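You operate a simulated robot arm through the tools that you are given. There is no shell and no other tool.

The job below is to be done with a simulated robot arm. You get a single attempt, and the scene is never put back.

TASK
Dip the black-sealed small bearing beside the tank in oil and leave it on the grid.
Fine: Lower it on the grey rack and raise the rack again.

It is judged by the outcome, as a careful person would: the job done as asked, and still so three seconds after it is handed in. It fails if anything else is knocked over, pushed out of place, dropped, spilled or broken.

THE ROBOT
A 6-joint arm with a two-finger parallel gripper, fixed in place. Base frame: the origin is on the floor under the middle of its stand, x ahead of it, y to its left, z up; the work surface is at about z = 0.86. Lengths are in m, angles in rad, forces in N, time in s.
With the tool pointing down near the work surface it reaches from about 0.24 to 0.64 m from the base axis. Its first joint turns from -1.152 to 1.152 rad. Payload 2.7 kg.
The tool frame sits at the grasp point between the pads (the TCP): z along the fingers, y along the line on which they close. The tips reach 0.023 m beyond it. Largest opening 0.094 m; finger width 0.038, thickness 0.01; the body of the gripper, 0.054 by 0.096 m, starts 0.039 m behind the TCP.
Orientation is told as [roll, pitch, yaw] about the base's x, y, z axes, in that order, counted from this pose: with the fingers straight down and closing along the base's y, the tool's x points along the base's -x, its y along +y and its z along -z.

THE INTERFACE
- The arm moves only by the tool step_arm. Its arguments are lists of equal length, an entry for each row: "fingers": the opening, from 0 (shut) to 1 (fully open); "offset": the shift along the tool's x, y, z in m, a list of three; "rot": the turn, a rotation vector about the tool's x, y, z in rad, a list of three. In form: {"fingers": [fingers, ...], "offset": [[tx, ty, tz], ...], "rot": [[ax, ay, az], ...]}. A call has 1 to 20 rows; each row shifts and turns the commanded pose from where the row before left it, along the tool's axes as they then stand. Rows are played at 5 a second. More than 0.05 m and 0.15 rad between two rows, or a gripper value outside its range, and nothing of the call is played. A pose out of reach is approached as far as the arm can. The call stops where the force on the tool passes 50 N (or 10 N more than at its start, if that is more) or the arm is blocked; 0.2 s more then pass. The fingers move at their own pace (about 0.045 m/s each) and stop on an object; they squeeze with about 34 N. The grip force told is the motor's: it shows also when the fingers shut on nothing. Time passes only in rows, and 0.2 s behind the last, so rows that do not move let the fingers close. The reply holds the time, the measured pose of the TCP, the force on the tool along the base axes, the opening and the grip force, in the units named above and with some noise, with the torque about the TCP (base axes, N m) and any sound that the robot's microphone picked up, and new pictures: "pictures" is both (left out), scene, wrist or none.
- Cameras (640 x 400 px; columns grow to the right, rows downward): "scene" is fixed at [0.0673, -0.4215, 1.4169]; the picture's right is [0.85, -0.53, 0.00], its down [-0.24, -0.39, -0.89] and it looks along [0.47, 0.76, -0.45] (base axes); focal length 375 px, centre (320, 200). "wrist" rides on the gripper at [0.086, 0.016, -0.075] in the tool frame; the picture's right is [-0.18, 0.98, 0.00], its down [-0.58, -0.11, -0.81] and it looks along [-0.79, -0.15, 0.59] (tool axes); focal length 243 px, centre (320, 200). There is no depth. A picture from a camera that has moved, and an enlarged one, comes with that camera's place and axes in the base frame and with its lens.
- close_up(camera, box): a new picture of the part [left, top, right, bottom] of that camera's present view, enlarged. The clock stands still meanwhile.
- job_done(): hands the job in; it is judged then, once.

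Nothing tells you positions but the pictures and the camera data. Unless the task says otherwise, let go and move clear before handing in.

The tools are called as name(argument=value, ...) on one line, values as JSON. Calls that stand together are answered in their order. step_arm: Moves the arm, as the interface text tells. Its arguments: {"type":"object","properties":{"fingers":{"type":"array","items":{"type":"number"}},"offset":{"type":"array","items":{"type":"array","items":{"type":"number"}}},"rot":{"type":"array","items":{"type":"array","items":{"type":"number"}}},"pictures":{"type":"string","enum":["both","scene","wrist","none"]}},"required":["fingers","offset","rot"]} The other tools are called the same way: close_up (camera, box) takes an enlarged picture of a part of a camera's view; job_done () hands the job in.

At the start:

```text
time_s: 0.0
position: [0.2348, 0.243, 1.2237]
tcp_rot: [0.002, -0.001, 0.001]
contact_force: [0.3, -0.3, -0.3]
wrist_torque: [0.03, 0.01, 0.01]
gripper_width: 0.0938
gripper_force: 0.0
```

scene: 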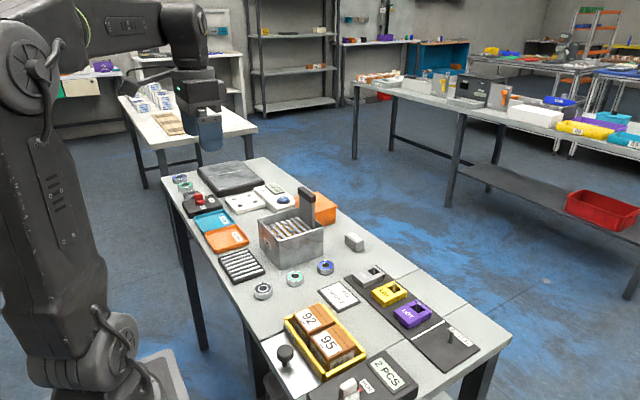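
wrist: 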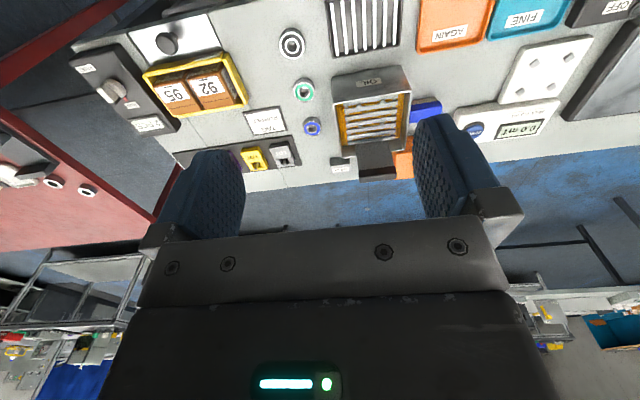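

I see a bench with an oil tank holding a rack, three bearings next to it (black/grey, green, blue), a grid, trays and other objects. I'll enlarge the views before moving.

close_up(camera="scene", box=[220, 170, 380, 310])

close_up(camera="scene", box=[160, 150, 300, 290])

close_up(camera="wrist", box=[240, 0, 440, 190])

close_up(camera="scene", box=[240, 250, 490, 400])

close_up(camera="wrist", box=[400, 0, 640, 160])

```text
2.86 times, centred on (300, 240) of scene
camera zoom: at [0.0673, -0.4215, 1.4169], right [0.85, -0.53, 0.0], down [-0.24, -0.39, -0.89], along [0.47, 0.76, -0.45], focal length 1072 px, centre (377, 86)
```

zoom: 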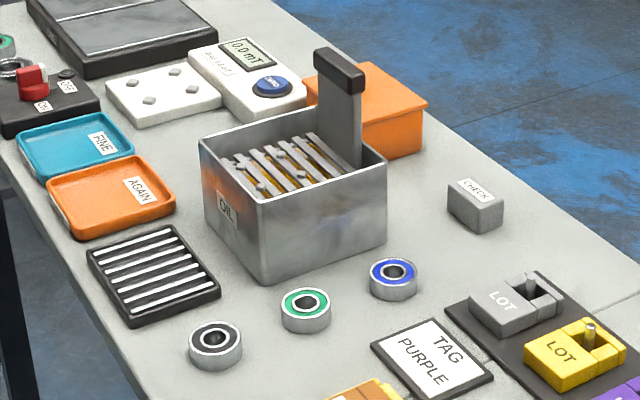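

```text
2.86 times, centred on (230, 220) of scene
camera zoom: at [0.0673, -0.4215, 1.4169], right [0.85, -0.53, 0.0], down [-0.24, -0.39, -0.89], along [0.47, 0.76, -0.45], focal length 1072 px, centre (577, 143)
```

zoom: 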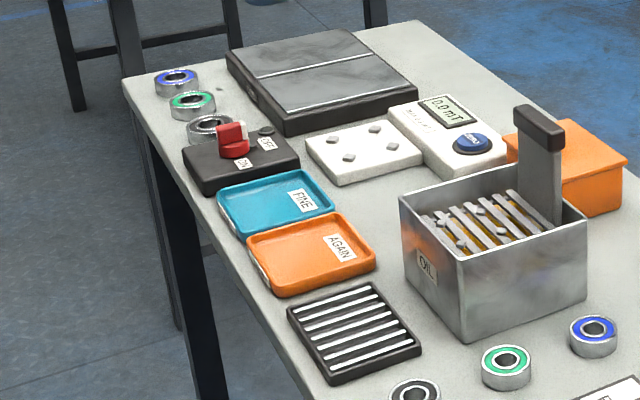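

```text
2.11 times, centred on (340, 95) of wrist
camera zoom: at [0.1473, 0.2583, 1.2976], right [0.18, 0.98, 0.0], down [0.58, -0.11, 0.81], along [0.79, -0.15, -0.59], focal length 511 px, centre (278, 421)
```

zoom: 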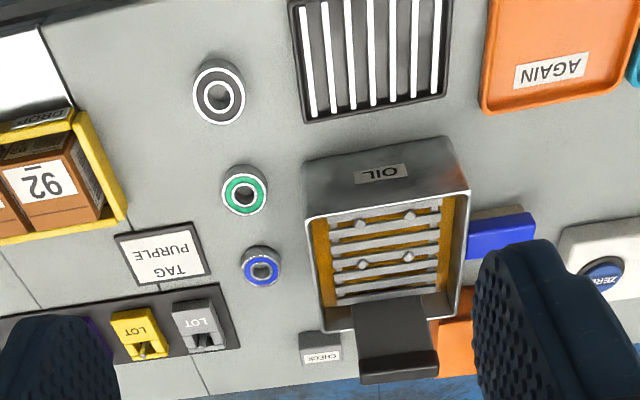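

```text
2.56 times, centred on (365, 325) of scene
camera zoom: at [0.0673, -0.4215, 1.4169], right [0.85, -0.53, 0.0], down [-0.24, -0.39, -0.89], along [0.47, 0.76, -0.45], focal length 960 px, centre (205, -120)
```

zoom: 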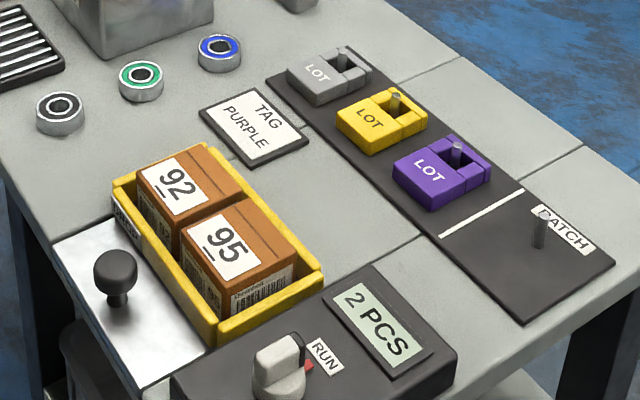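

```text
2.50 times, centred on (520, 80) of wrist
camera zoom: at [0.1473, 0.2583, 1.2976], right [0.18, 0.98, 0.0], down [0.58, -0.11, 0.81], along [0.79, -0.15, -0.59], focal length 606 px, centre (-180, 500)
```

zoom: 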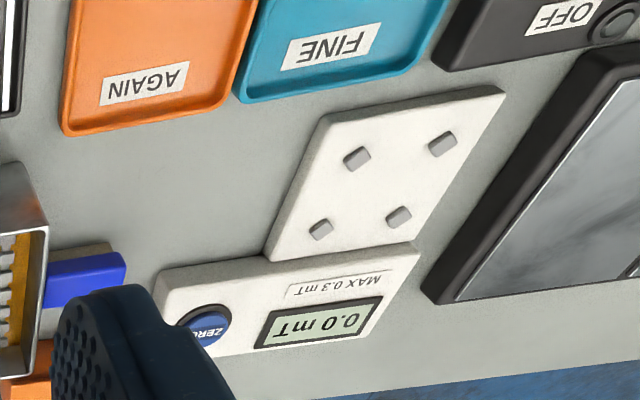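

The target black-sealed bearing looks to be at about (0.30, 0.19), the tank spans x 0.37–0.49, y 0.25–0.36, and its rack handle is at the far +x end. I'll enlarge the tank, handle and bearing further to understand the mechanism.

close_up(camera="scene", box=[260, 180, 330, 230])

close_up(camera="wrist", box=[325, 60, 445, 180])

close_up(camera="scene", box=[170, 165, 230, 215])

close_up(camera="scene", box=[240, 270, 290, 310])

```text
8.00 times, centred on (295, 205) of scene
camera zoom: at [0.0673, -0.4215, 1.4169], right [0.85, -0.53, 0.0], down [-0.24, -0.39, -0.89], along [0.47, 0.76, -0.45], focal length 3001 px, centre (520, 160)
```

zoom: 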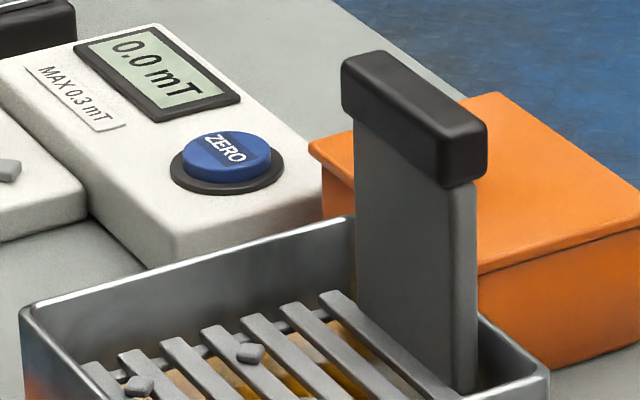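

```text
3.33 times, centred on (385, 120) of wrist
camera zoom: at [0.1473, 0.2583, 1.2976], right [0.18, 0.98, 0.0], down [0.58, -0.11, 0.81], along [0.79, -0.15, -0.59], focal length 809 px, centre (103, 467)
```

zoom: 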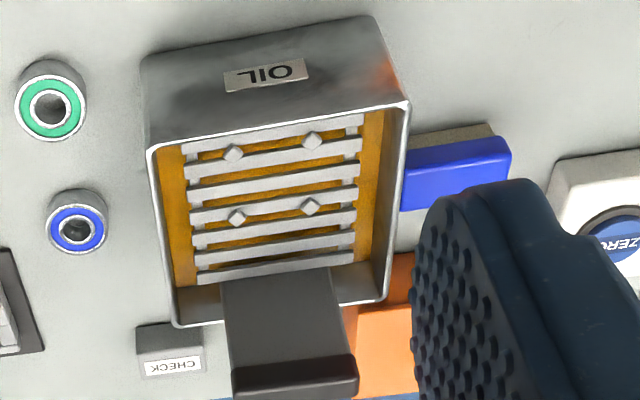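

```text
8.00 times, centred on (200, 190) of scene
camera zoom: at [0.0673, -0.4215, 1.4169], right [0.85, -0.53, 0.0], down [-0.24, -0.39, -0.89], along [0.47, 0.76, -0.45], focal length 3001 px, centre (1280, 280)
```

zoom: 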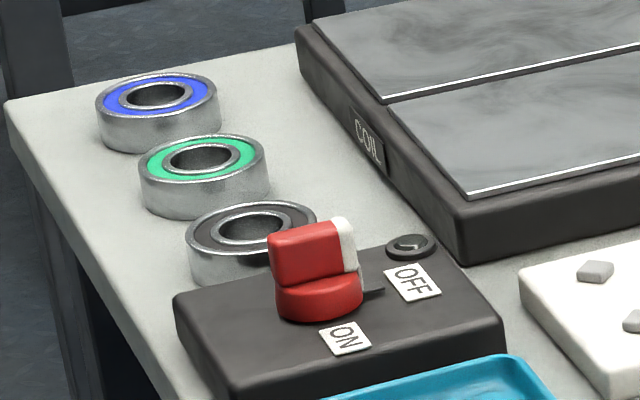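

```text
10.00 times, centred on (265, 290) of scene
camera zoom: at [0.0673, -0.4215, 1.4169], right [0.85, -0.53, 0.0], down [-0.24, -0.39, -0.89], along [0.47, 0.76, -0.45], focal length 3752 px, centre (870, -700)
```

zoom: 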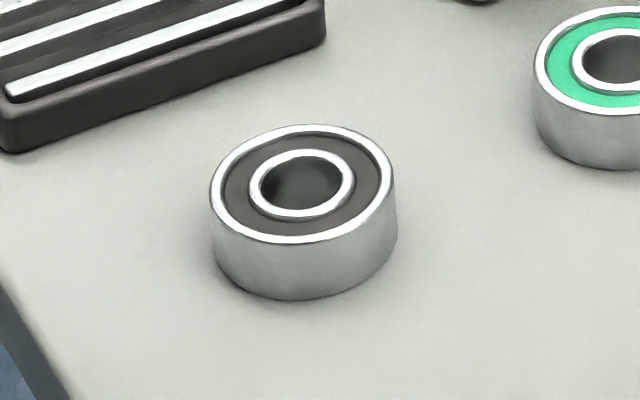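

The bars of the rack look to sit about 1 cm below the tank rim (rack is presently raised), with four small locating pegs; the target bearing is at about (0.30, 0.19) on the table. I'll move above the bearing with fingers partly open and look from there.

step_arm(fingers=[0.8, 0.75, 0.75, 0.75, 0.75, 0.75], offset=[[-0.0134, -0.0108, 0.04], [-0.0134, -0.0108, 0.04], [-0.0134, -0.0108, 0.04], [-0.0134, -0.0108, 0.04], [-0.0134, -0.0108, 0.04], [0, 0, 0]], rot=[[0, 0, 0], [0, 0, 0], [0, 0, 0], [0, 0, 0], [0, 0, 0], [0, 0, 0]])

```text
time_s: 1.4
position: [0.3009, 0.1892, 1.0228]
tcp_rot: [0.0, 0.0, 0.001]
contact_force: [0.2, 0.1, 0.3]
wrist_torque: [0.03, 0.0, 0.0]
gripper_width: 0.0704
gripper_force: 0.1
camera wrist: at [0.2156, 0.2047, 1.097], right [0.18, 0.98, 0.0], down [0.58, -0.11, 0.81], along [0.79, -0.15, -0.59], focal length 243 px, centre (320, 200)
```

scene: 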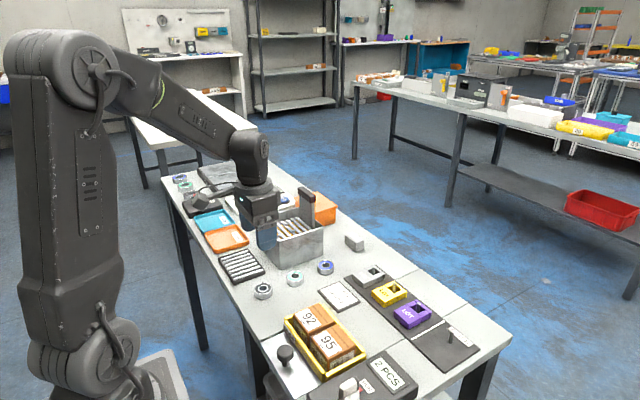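
wrist: 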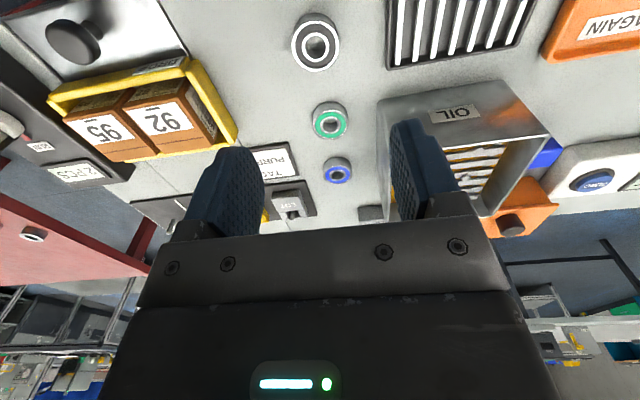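

The gripper is over the bearing at the right place to within a few mm. I'll refine the bearing position with enlarged views of both cameras.

close_up(camera="wrist", box=[276, 0, 356, 80])

close_up(camera="wrist", box=[370, 70, 580, 240])

close_up(camera="scene", box=[230, 180, 330, 310])

```text
5.00 times, centred on (316, 40) of wrist
camera zoom: at [0.2156, 0.2047, 1.097], right [0.18, 0.98, 0.0], down [0.58, -0.11, 0.81], along [0.79, -0.15, -0.59], focal length 1213 px, centre (340, 1000)
```

zoom: 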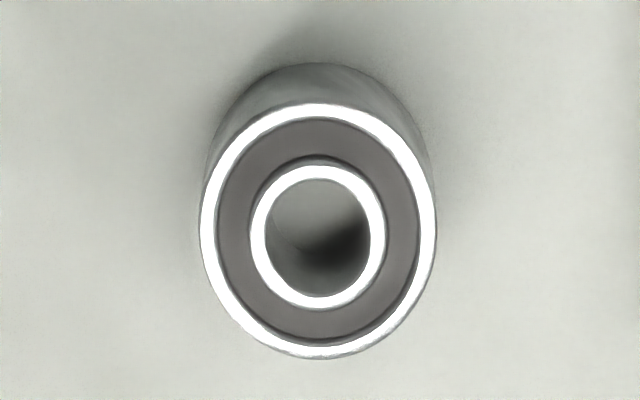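

```text
2.35 times, centred on (475, 155) of wrist
camera zoom: at [0.2156, 0.2047, 1.097], right [0.18, 0.98, 0.0], down [0.58, -0.11, 0.81], along [0.79, -0.15, -0.59], focal length 571 px, centre (-45, 306)
```

zoom: 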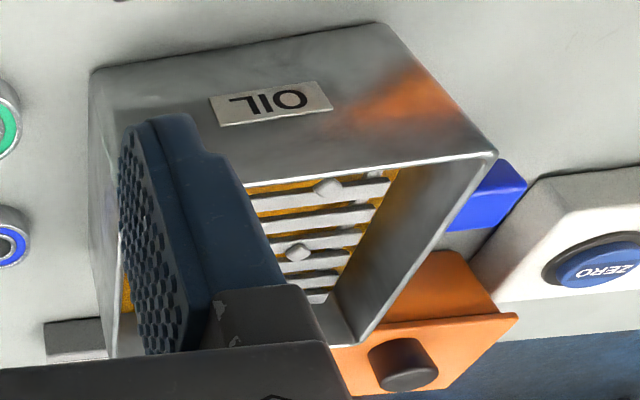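

```text
3.08 times, centred on (280, 245) of scene
camera zoom: at [0.0673, -0.4215, 1.4169], right [0.85, -0.53, 0.0], down [-0.24, -0.39, -0.89], along [0.47, 0.76, -0.45], focal length 1154 px, centre (443, 62)
```

zoom: 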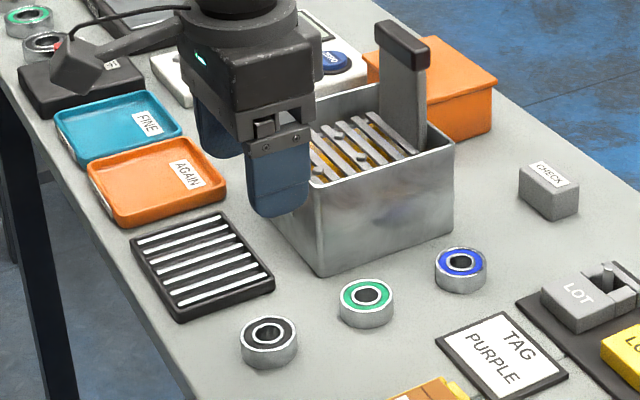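

The wrist camera puts the bearing at about (0.302, 0.185). Before grasping it, I'll look at the tank from above to measure the rack's height, pegs and handle.

step_arm(fingers=[0.75, 0.75, 0.75, 0.75, 0.75], offset=[[0, 0, -0.04], [-0.015, 0.028, -0.02], [-0.015, 0.028, -0.02], [-0.015, 0.028, -0.01], [-0.014, 0.027, 0.0]], rot=[[0, 0, 0], [0, 0, 0], [0, 0, 0], [0, 0, 0], [0, 0, 0]])

```text
time_s: 2.6
position: [0.3579, 0.3012, 1.1118]
tcp_rot: [0.001, 0.0, -0.001]
contact_force: [-0.1, 0.6, 0.0]
wrist_torque: [0.0, -0.02, 0.0]
gripper_width: 0.0705
gripper_force: 0.1
camera wrist: at [0.272, 0.3167, 1.1858], right [0.18, 0.98, 0.0], down [0.58, -0.11, 0.81], along [0.79, -0.15, -0.59], focal length 243 px, centre (320, 200)
```

scene: 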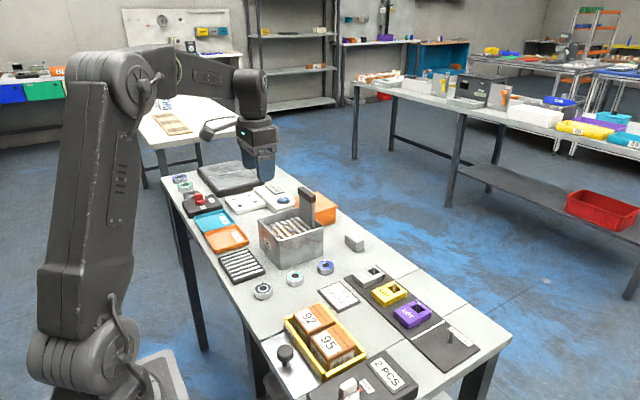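
wrist: 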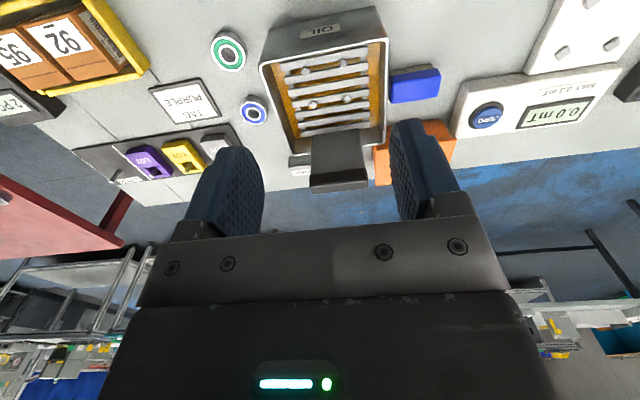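

close_up(camera="wrist", box=[250, 0, 450, 200])

close_up(camera="wrist", box=[260, 20, 400, 140])

close_up(camera="scene", box=[250, 180, 330, 265])

```text
2.00 times, centred on (350, 100) of wrist
camera zoom: at [0.272, 0.3167, 1.1858], right [0.18, 0.98, 0.0], down [0.58, -0.11, 0.81], along [0.79, -0.15, -0.59], focal length 485 px, centre (260, 400)
```

zoom: 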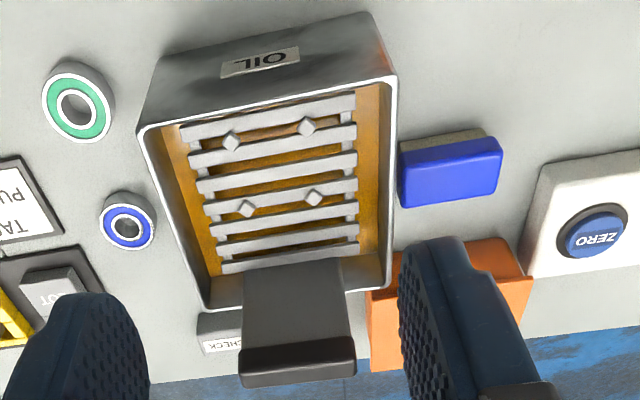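

```text
3.33 times, centred on (330, 80) of wrist
camera zoom: at [0.272, 0.3167, 1.1858], right [0.18, 0.98, 0.0], down [0.58, -0.11, 0.81], along [0.79, -0.15, -0.59], focal length 809 px, centre (287, 600)
```

zoom: 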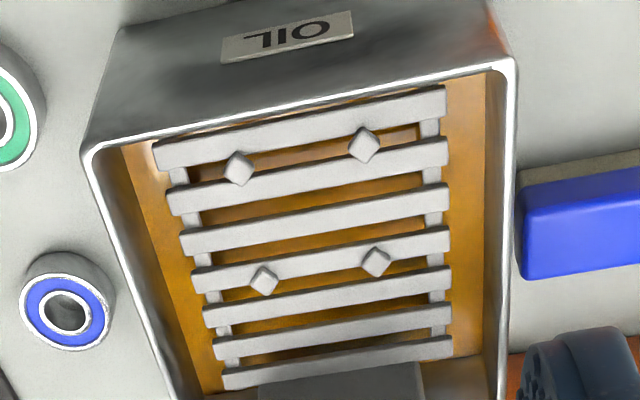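

```text
4.71 times, centred on (290, 222) of scene
camera zoom: at [0.0673, -0.4215, 1.4169], right [0.85, -0.53, 0.0], down [-0.24, -0.39, -0.89], along [0.47, 0.76, -0.45], focal length 1765 px, centre (461, 94)
```

zoom: 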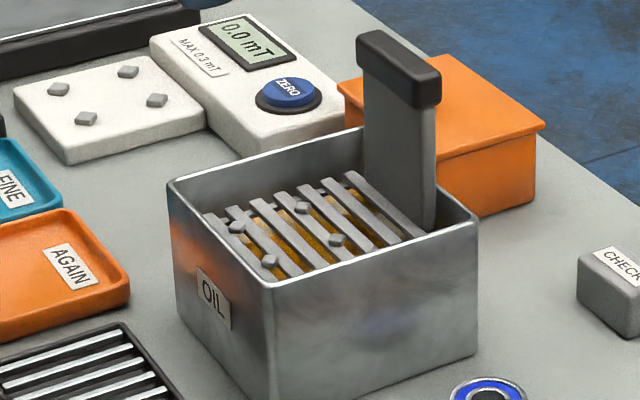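

Triangulating, the peg square is centred at about (0.410, 0.299) with peg tops near z 0.931; the tank spans about x 0.372–0.491, y 0.240–0.361. I'll zoom on the handle to locate its grip bar precisely.

close_up(camera="wrist", box=[300, 125, 380, 200])

close_up(camera="scene", box=[290, 180, 330, 220])

close_up(camera="wrist", box=[280, 40, 380, 110])

```text
5.33 times, centred on (340, 162) of wrist
camera zoom: at [0.272, 0.3167, 1.1858], right [0.18, 0.98, 0.0], down [0.58, -0.11, 0.81], along [0.79, -0.15, -0.59], focal length 1294 px, centre (213, 400)
```

zoom: 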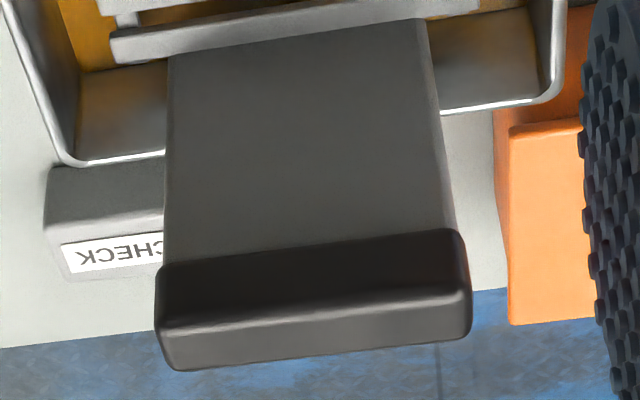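

```text
10.00 times, centred on (310, 200) of scene
camera zoom: at [0.0673, -0.4215, 1.4169], right [0.85, -0.53, 0.0], down [-0.24, -0.39, -0.89], along [0.47, 0.76, -0.45], focal length 3752 px, centre (420, 200)
```

zoom: 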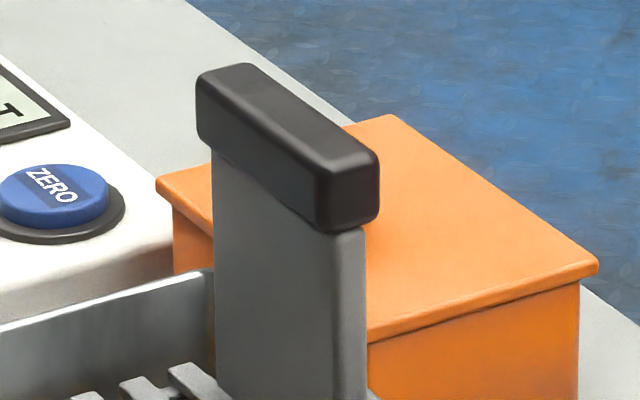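

```text
5.71 times, centred on (330, 75) of wrist
camera zoom: at [0.272, 0.3167, 1.1858], right [0.18, 0.98, 0.0], down [0.58, -0.11, 0.81], along [0.79, -0.15, -0.59], focal length 1386 px, centre (263, 914)
```

zoom: 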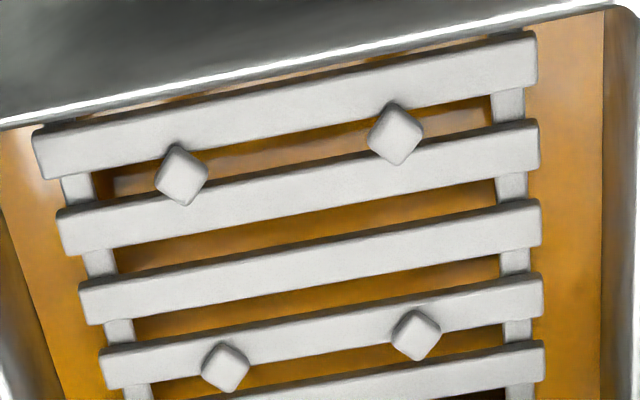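

The handle's grip bar is about 60 mm wide in y (0.270–0.331), 15 mm thick, centred at (0.475, 0.300) with its top at z ≈ 1.022, so I can later take it without turning the wrist. Now I go down toward the black-sealed bearing and check alignment.

step_arm(fingers=[0.75, 0.75, 0.75, 0.75, 0.75, 0.75], offset=[[0.01176, -0.02286, 0.03574], [0.01176, -0.02286, 0.03574], [0.01176, -0.02286, 0.03574], [0.01176, -0.02286, 0.03574], [0.01176, -0.02286, 0.03574], [0, 0, 0]], rot=[[0, 0, 0], [0, 0, 0], [0, 0, 0], [0, 0, 0], [0, 0, 0], [0, 0, 0]])

```text
time_s: 4.0
position: [0.2978, 0.1865, 0.9313]
tcp_rot: [0.001, -0.001, 0.001]
contact_force: [0.5, 0.7, -0.6]
wrist_torque: [-0.01, 0.0, -0.02]
gripper_width: 0.0706
gripper_force: 0.0
camera wrist: at [0.2122, 0.2024, 1.0056], right [0.18, 0.98, 0.0], down [0.58, -0.11, 0.81], along [0.79, -0.15, -0.59], focal length 243 px, centre (320, 200)
```

scene: 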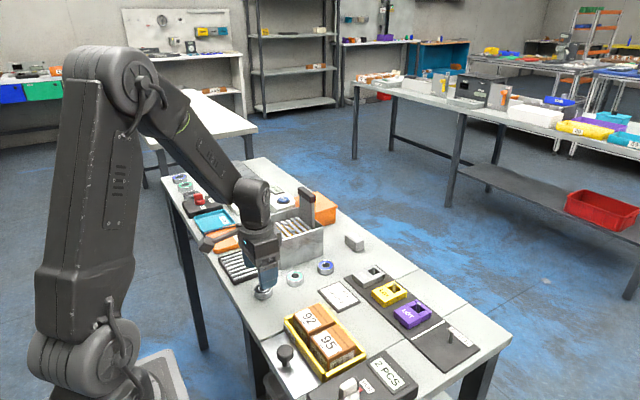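
wrist: 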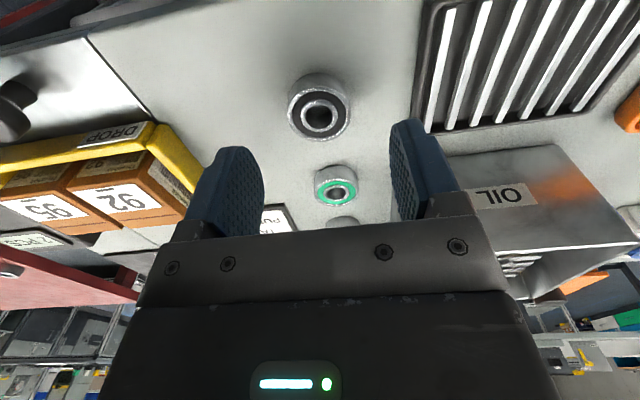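

close_up(camera="wrist", box=[260, 60, 380, 160])

close_up(camera="scene", box=[230, 240, 310, 310])

```text
4.00 times, centred on (320, 110) of wrist
camera zoom: at [0.2122, 0.2024, 1.0056], right [0.18, 0.98, 0.0], down [0.58, -0.11, 0.81], along [0.79, -0.15, -0.59], focal length 970 px, centre (320, 560)
```

zoom: 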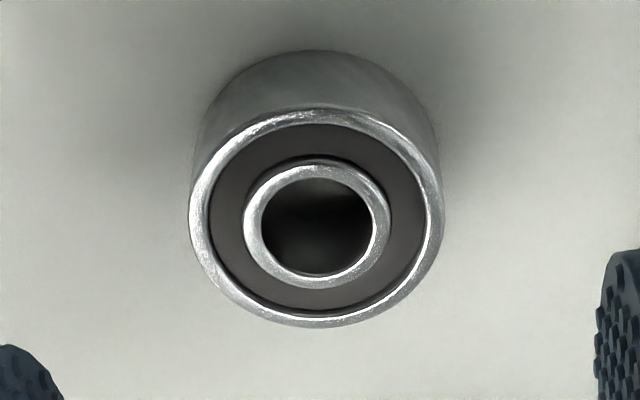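

```text
5.71 times, centred on (270, 275) of scene
camera zoom: at [0.0673, -0.4215, 1.4169], right [0.85, -0.53, 0.0], down [-0.24, -0.39, -0.89], along [0.47, 0.76, -0.45], focal length 2144 px, centre (606, -229)
```

zoom: 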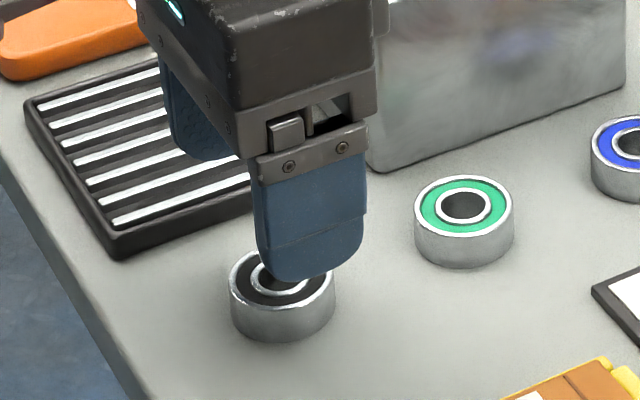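

The wrist views put the bearing centre at (0.3025, 0.185), top at z 0.874, bottom at 0.860. I'm correcting the alignment and descending to just above it first.

step_arm(fingers=[0.72, 0.72, 0.72], offset=[[-0.0055, -0.0015, 0.01], [0, 0, 0.018], [0, 0, 0]], rot=[[0, 0, 0], [0, 0, 0], [0, 0, 0]], pictures="none")

```text
time_s: 4.8
position: [0.3063, 0.1864, 0.9084]
tcp_rot: [0.001, -0.001, 0.001]
contact_force: [-0.3, -0.5, -0.2]
wrist_torque: [-0.01, 0.03, -0.02]
gripper_width: 0.0679
gripper_force: 0.1
```

step_arm(fingers=[0.72], offset=[[0, 0, 0]], rot=[[0, 0, 0]], pictures="none")

step_arm(fingers=[0.72], offset=[[0, 0, 0]], rot=[[0, 0, 0]])

```text
time_s: 5.2
position: [0.3065, 0.1861, 0.9067]
tcp_rot: [0.002, 0.001, 0.001]
contact_force: [-0.8, 0.4, 0.6]
wrist_torque: [-0.04, 0.03, -0.01]
gripper_width: 0.0678
gripper_force: 0.1
```

```text
time_s: 5.6
position: [0.306, 0.1866, 0.9069]
tcp_rot: [0.001, -0.001, -0.001]
contact_force: [-0.1, 0.1, 0.0]
wrist_torque: [-0.01, -0.01, -0.01]
gripper_width: 0.0677
gripper_force: 0.0
camera wrist: at [0.2194, 0.2017, 0.9811], right [0.18, 0.98, 0.0], down [0.58, -0.11, 0.81], along [0.79, -0.15, -0.59], focal length 243 px, centre (320, 200)
```

scene: 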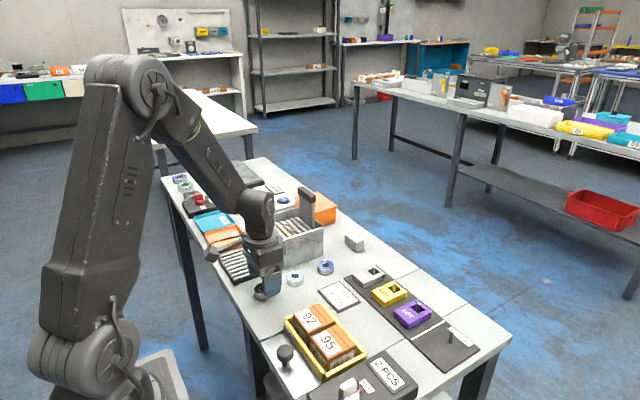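
wrist: 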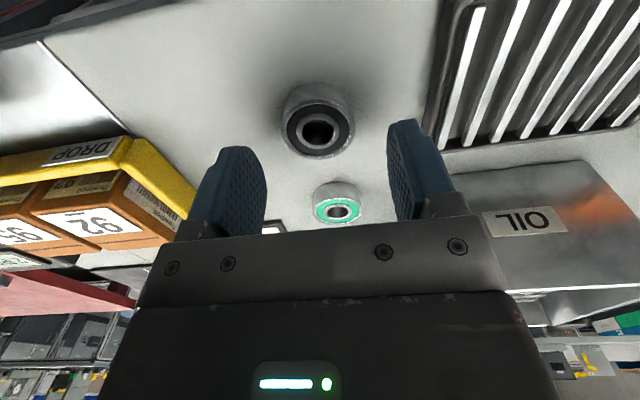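

close_up(camera="wrist", box=[240, 70, 400, 170])

```text
4.00 times, centred on (320, 120) of wrist
camera zoom: at [0.2194, 0.2017, 0.9811], right [0.18, 0.98, 0.0], down [0.58, -0.11, 0.81], along [0.79, -0.15, -0.59], focal length 970 px, centre (320, 520)
```

zoom: 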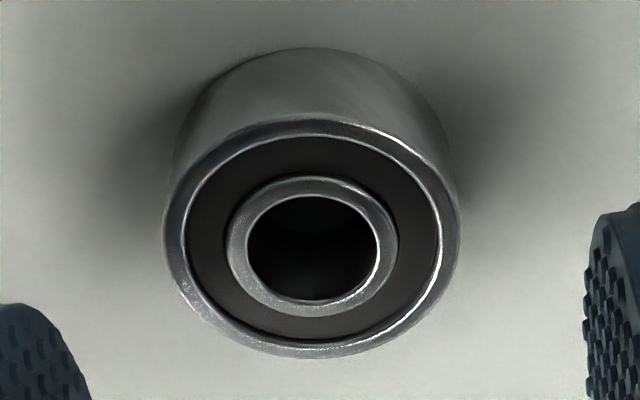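

Bearing centre confirmed at (0.302, 0.185). Descending so the finger tips are 5 mm above the table, then closing on the bearing.

step_arm(fingers=[0.72, 0.72, 0.72], offset=[[0.0042, -0.0012, 0.01], [0, 0, 0.009], [0, 0, 0]], rot=[[0, 0, 0], [0, 0, 0], [0, 0, 0]])

```text
time_s: 6.4
position: [0.3024, 0.1844, 0.887]
tcp_rot: [0.002, 0.002, 0.001]
contact_force: [0.0, 0.0, 0.3]
wrist_torque: [0.01, -0.01, -0.01]
gripper_width: 0.0676
gripper_force: 0.0
camera wrist: at [0.2153, 0.2, 0.9614], right [0.18, 0.98, 0.0], down [0.58, -0.11, 0.81], along [0.79, -0.15, -0.59], focal length 243 px, centre (320, 200)
```

scene: 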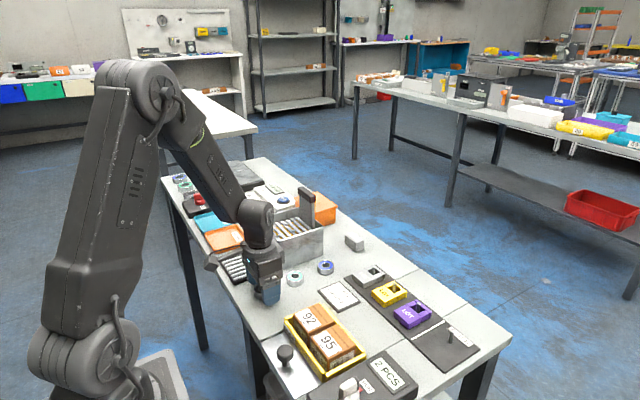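
wrist: 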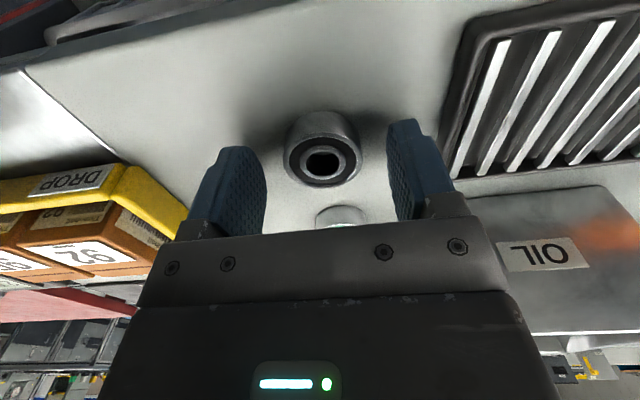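

step_arm(fingers=[0.5, 0.3, 0.3, 0.3, 0.3], offset=[[0, 0, 0], [0, 0, 0], [0, 0, 0], [0, 0, 0], [0, 0, 0]], rot=[[0, 0, 0], [0, 0, 0], [0, 0, 0], [0, 0, 0], [0, 0, 0]])

```text
time_s: 7.6
position: [0.3017, 0.1858, 0.8869]
tcp_rot: [0.002, -0.001, 0.0]
contact_force: [0.0, 0.9, 0.5]
wrist_torque: [-0.01, -0.03, 0.0]
gripper_width: 0.0388
gripper_force: 33.5
camera wrist: at [0.2154, 0.2, 0.9615], right [0.18, 0.98, 0.0], down [0.58, -0.11, 0.81], along [0.79, -0.15, -0.59], focal length 243 px, centre (320, 200)
```

scene: 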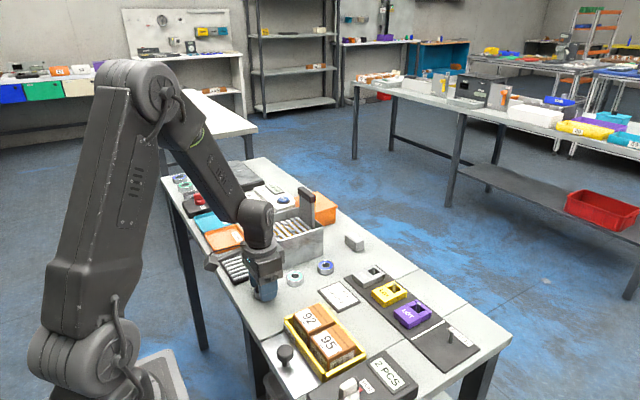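
wrist: 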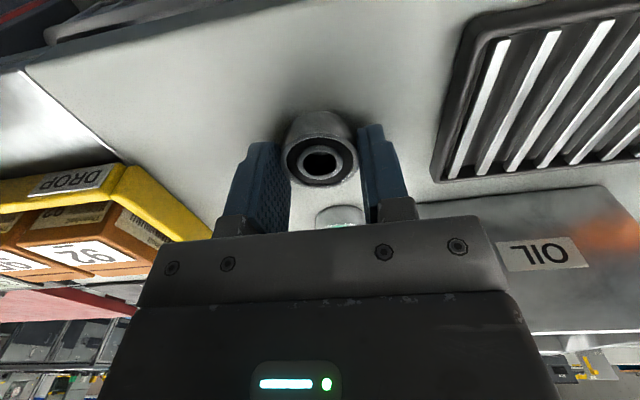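

The bearing is gripped (width 0.039, 33.5 N). I'll lift it straight up and carry it over the peg square in the tank, staying well above the rim.

step_arm(fingers=[0.3, 0.3, 0.3, 0.3, 0.3, 0.3, 0.3, 0.3, 0.3, 0.3], offset=[[0, 0, -0.02], [0, 0, -0.04], [0, 0, -0.04], [0, 0, -0.035], [-0.0218, 0.0228, 0], [-0.0218, 0.0228, 0], [-0.0218, 0.0228, 0], [-0.0218, 0.0228, 0], [-0.0218, 0.0228, 0], [0, 0, 0]], rot=[[0, 0, 0], [0, 0, 0], [0, 0, 0], [0, 0, 0], [0, 0, 0], [0, 0, 0], [0, 0, 0], [0, 0, 0], [0, 0, 0], [0, 0, 0]])

```text
time_s: 9.8
position: [0.4127, 0.296, 1.0227]
tcp_rot: [0.003, 0.003, 0.0]
contact_force: [-0.2, 0.4, -1.1]
wrist_torque: [-0.02, -0.01, -0.01]
gripper_width: 0.0387
gripper_force: 33.7
camera wrist: at [0.3257, 0.3121, 1.0963], right [0.18, 0.98, 0.0], down [0.58, -0.11, 0.81], along [0.79, -0.15, -0.59], focal length 243 px, centre (320, 200)
```

scene: 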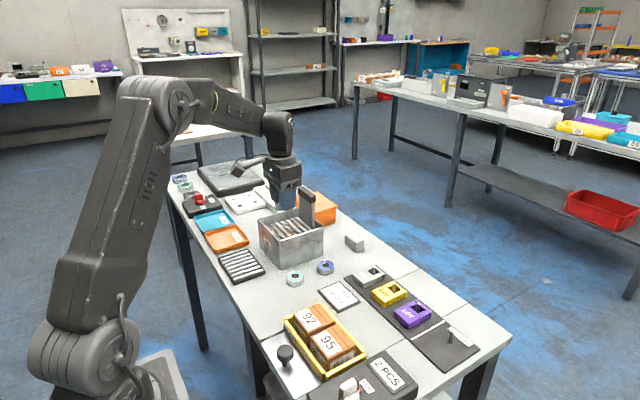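
wrist: 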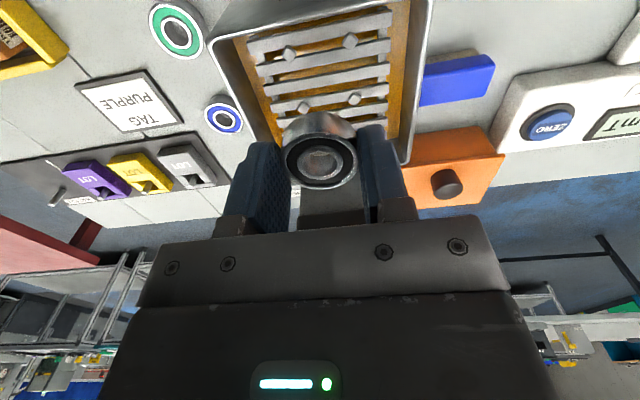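

close_up(camera="wrist", box=[240, 20, 400, 130])

close_up(camera="scene", box=[250, 150, 340, 265])

```text
3.64 times, centred on (320, 75) of wrist
camera zoom: at [0.3257, 0.3121, 1.0963], right [0.18, 0.98, 0.0], down [0.58, -0.11, 0.81], along [0.79, -0.15, -0.59], focal length 882 px, centre (320, 654)
```

zoom: 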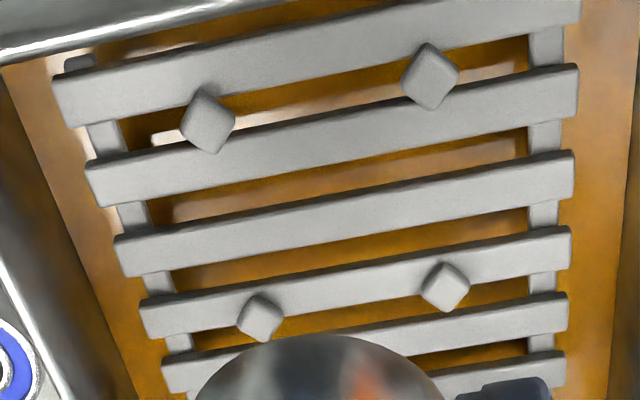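

```text
3.48 times, centred on (295, 208) of scene
camera zoom: at [0.0673, -0.4215, 1.4169], right [0.85, -0.53, 0.0], down [-0.24, -0.39, -0.89], along [0.47, 0.76, -0.45], focal length 1305 px, centre (407, 174)
```

zoom: 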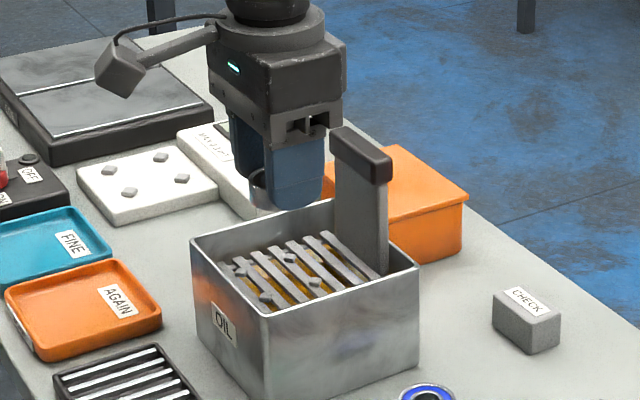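

The peg square's centre re-measures at about (0.410, 0.2995), so I shift by 2–3 mm and lower the bearing into the tank to just above the bars.

step_arm(fingers=[0.3, 0.3, 0.3, 0.3, 0.3], offset=[[0.002, 0.003, 0.01], [0, 0, 0.02], [0, 0, 0.02], [0, 0, 0.01], [0, 0, 0]], rot=[[0, 0, 0], [0, 0, 0], [0, 0, 0], [0, 0, 0], [0, 0, 0]])

```text
time_s: 11.0
position: [0.4112, 0.3001, 0.9613]
tcp_rot: [0.003, 0.001, 0.001]
contact_force: [-0.4, 0.1, -0.9]
wrist_torque: [0.01, 0.02, 0.0]
gripper_width: 0.0386
gripper_force: 33.6
camera wrist: at [0.3246, 0.3159, 1.0353], right [0.18, 0.98, 0.0], down [0.58, -0.11, 0.81], along [0.79, -0.15, -0.59], focal length 243 px, centre (320, 200)
```

scene: 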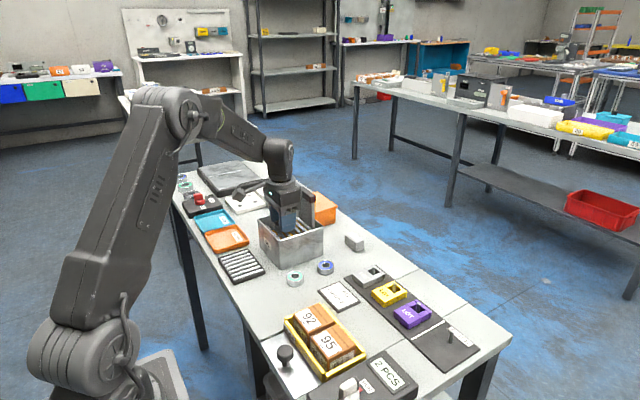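
wrist: 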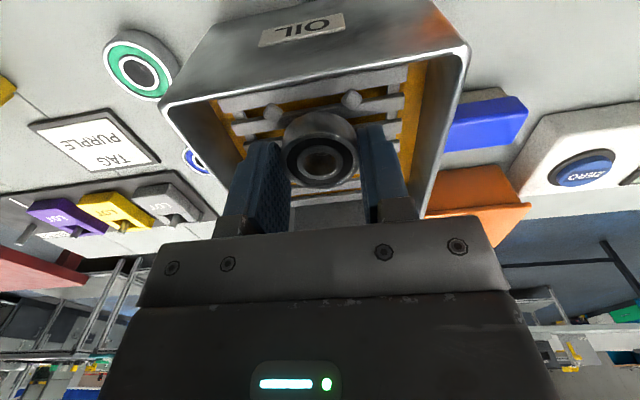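

close_up(camera="wrist", box=[230, 70, 420, 210])

close_up(camera="scene", box=[250, 170, 340, 265])

```text
2.86 times, centred on (325, 140) of wrist
camera zoom: at [0.3246, 0.3159, 1.0353], right [0.18, 0.98, 0.0], down [0.58, -0.11, 0.81], along [0.79, -0.15, -0.59], focal length 693 px, centre (306, 371)
```

zoom: 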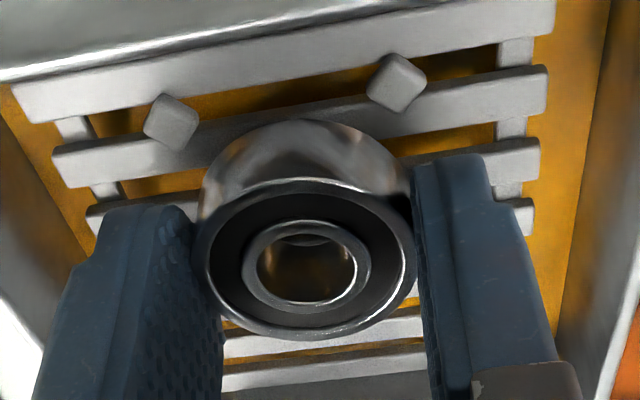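

```text
4.21 times, centred on (295, 218) of scene
camera zoom: at [0.0673, -0.4215, 1.4169], right [0.85, -0.53, 0.0], down [-0.24, -0.39, -0.89], along [0.47, 0.76, -0.45], focal length 1580 px, centre (425, 126)
```

zoom: 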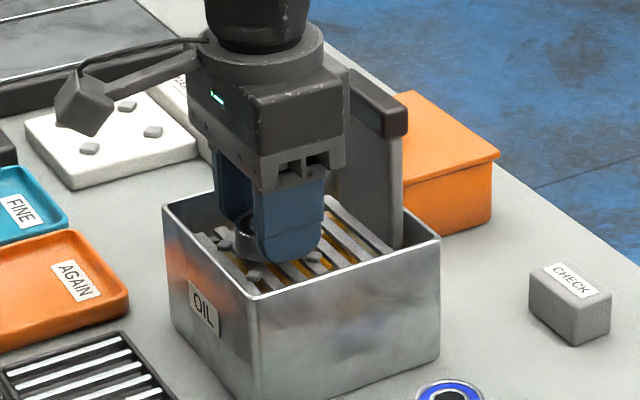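

Bearing lies midway between the pegs in y; I nudge 1.5 mm toward -x and lower gently until it touches the bars.

step_arm(fingers=[0.3, 0.3, 0.3, 0.3], offset=[[0.0015, -0.0003, 0.002], [0, 0, 0.002], [0, 0, 0.0015], [0, 0, 0]], rot=[[0, 0, 0], [0, 0, 0], [0, 0, 0], [0, 0, 0]], pictures="wrist")

```text
time_s: 12.0
position: [0.4085, 0.2999, 0.9565]
tcp_rot: [0.001, 0.001, 0.0]
contact_force: [0.2, 0.7, -0.5]
wrist_torque: [-0.02, -0.04, -0.01]
gripper_width: 0.0386
gripper_force: 34.0
camera wrist: at [0.3216, 0.3159, 1.0309], right [0.18, 0.98, 0.0], down [0.58, -0.11, 0.81], along [0.79, -0.15, -0.59], focal length 243 px, centre (320, 200)
```

wrist: 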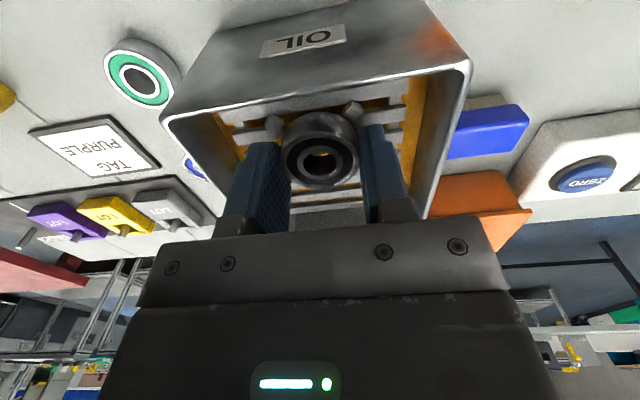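

step_arm(fingers=[0.3, 0.3, 0.3], offset=[[-0.0008, 0, 0.001], [0, 0, 0.001], [0, 0, 0]], rot=[[0, 0, 0], [0, 0, 0], [0, 0, 0]], pictures="none")

```text
time_s: 12.8
position: [0.4081, 0.3013, 0.9549]
tcp_rot: [0.002, 0.0, 0.0]
contact_force: [0.0, 0.0, 1.4]
wrist_torque: [0.0, 0.0, 0.04]
gripper_width: 0.0386
gripper_force: 33.4
```

step_arm(fingers=[0.3, 0.3], offset=[[0, 0, 0.001], [0, 0, 0]], rot=[[0, 0, 0], [0, 0, 0]], pictures="both")

```text
time_s: 13.4
position: [0.4072, 0.301, 0.9554]
tcp_rot: [0.001, -0.001, -0.001]
contact_force: [-0.1, 0.4, 1.9]
wrist_torque: [-0.02, -0.01, 0.01]
gripper_width: 0.0388
gripper_force: 34.2
camera wrist: at [0.3219, 0.3158, 1.0288], right [0.18, 0.98, 0.0], down [0.58, -0.11, 0.81], along [0.79, -0.15, -0.59], focal length 243 px, centre (320, 200)
```

scene: 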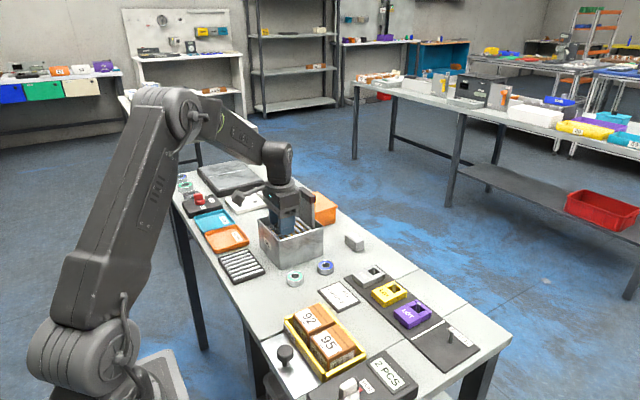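
wrist: 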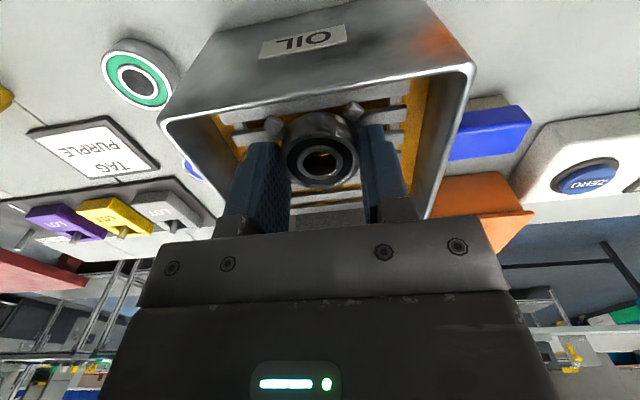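

close_up(camera="wrist", box=[230, 70, 420, 210])

close_up(camera="scene", box=[250, 180, 340, 265])

```text
2.86 times, centred on (325, 140) of wrist
camera zoom: at [0.3219, 0.3158, 1.0288], right [0.18, 0.98, 0.0], down [0.58, -0.11, 0.81], along [0.79, -0.15, -0.59], focal length 693 px, centre (306, 371)
```

zoom: 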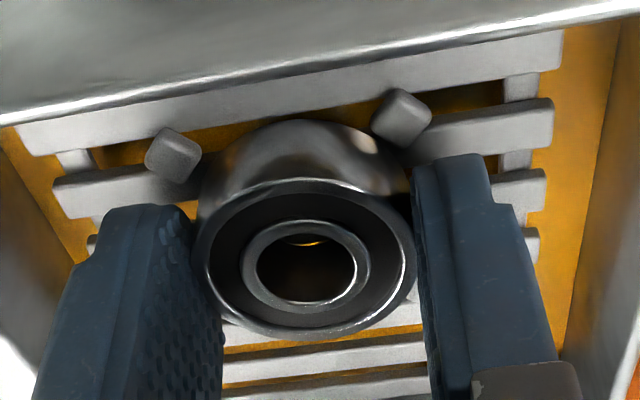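

```text
4.71 times, centred on (295, 222) of scene
camera zoom: at [0.0673, -0.4215, 1.4169], right [0.85, -0.53, 0.0], down [-0.24, -0.39, -0.89], along [0.47, 0.76, -0.45], focal length 1765 px, centre (438, 94)
```

zoom: 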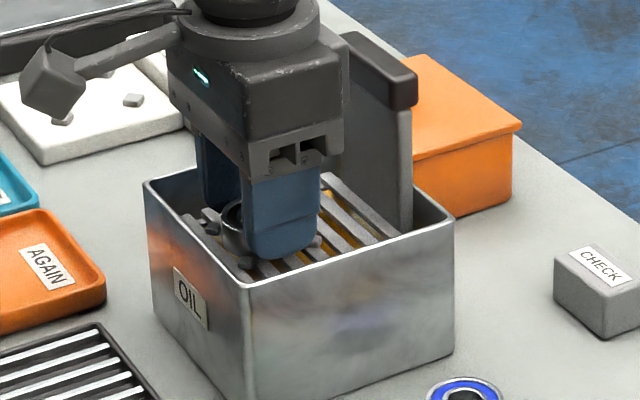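

The bearing is between the pegs and the force shows it has begun resting on the bars. Releasing it now.

step_arm(fingers=[0.45, 0.55, 0.65, 0.65], offset=[[0, 0, 0], [0, 0, 0], [0, 0, 0], [0, 0, 0]], rot=[[0, 0, 0], [0, 0, 0], [0, 0, 0], [0, 0, 0]])

```text
time_s: 14.4
position: [0.4082, 0.2991, 0.9543]
tcp_rot: [0.0, -0.001, -0.001]
contact_force: [0.7, -0.9, -0.6]
wrist_torque: [0.0, 0.0, -0.01]
gripper_width: 0.061
gripper_force: 0.1
camera wrist: at [0.3219, 0.3159, 1.0288], right [0.18, 0.98, 0.0], down [0.58, -0.11, 0.81], along [0.79, -0.15, -0.59], focal length 243 px, centre (320, 200)
```

scene: 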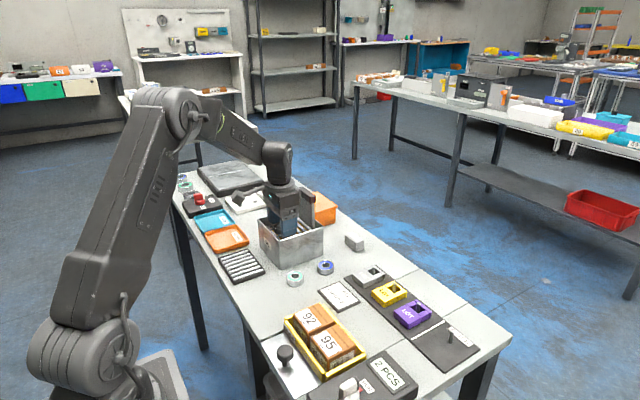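
wrist: 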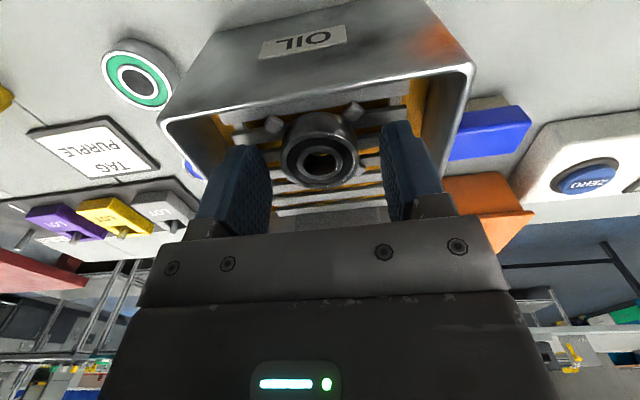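

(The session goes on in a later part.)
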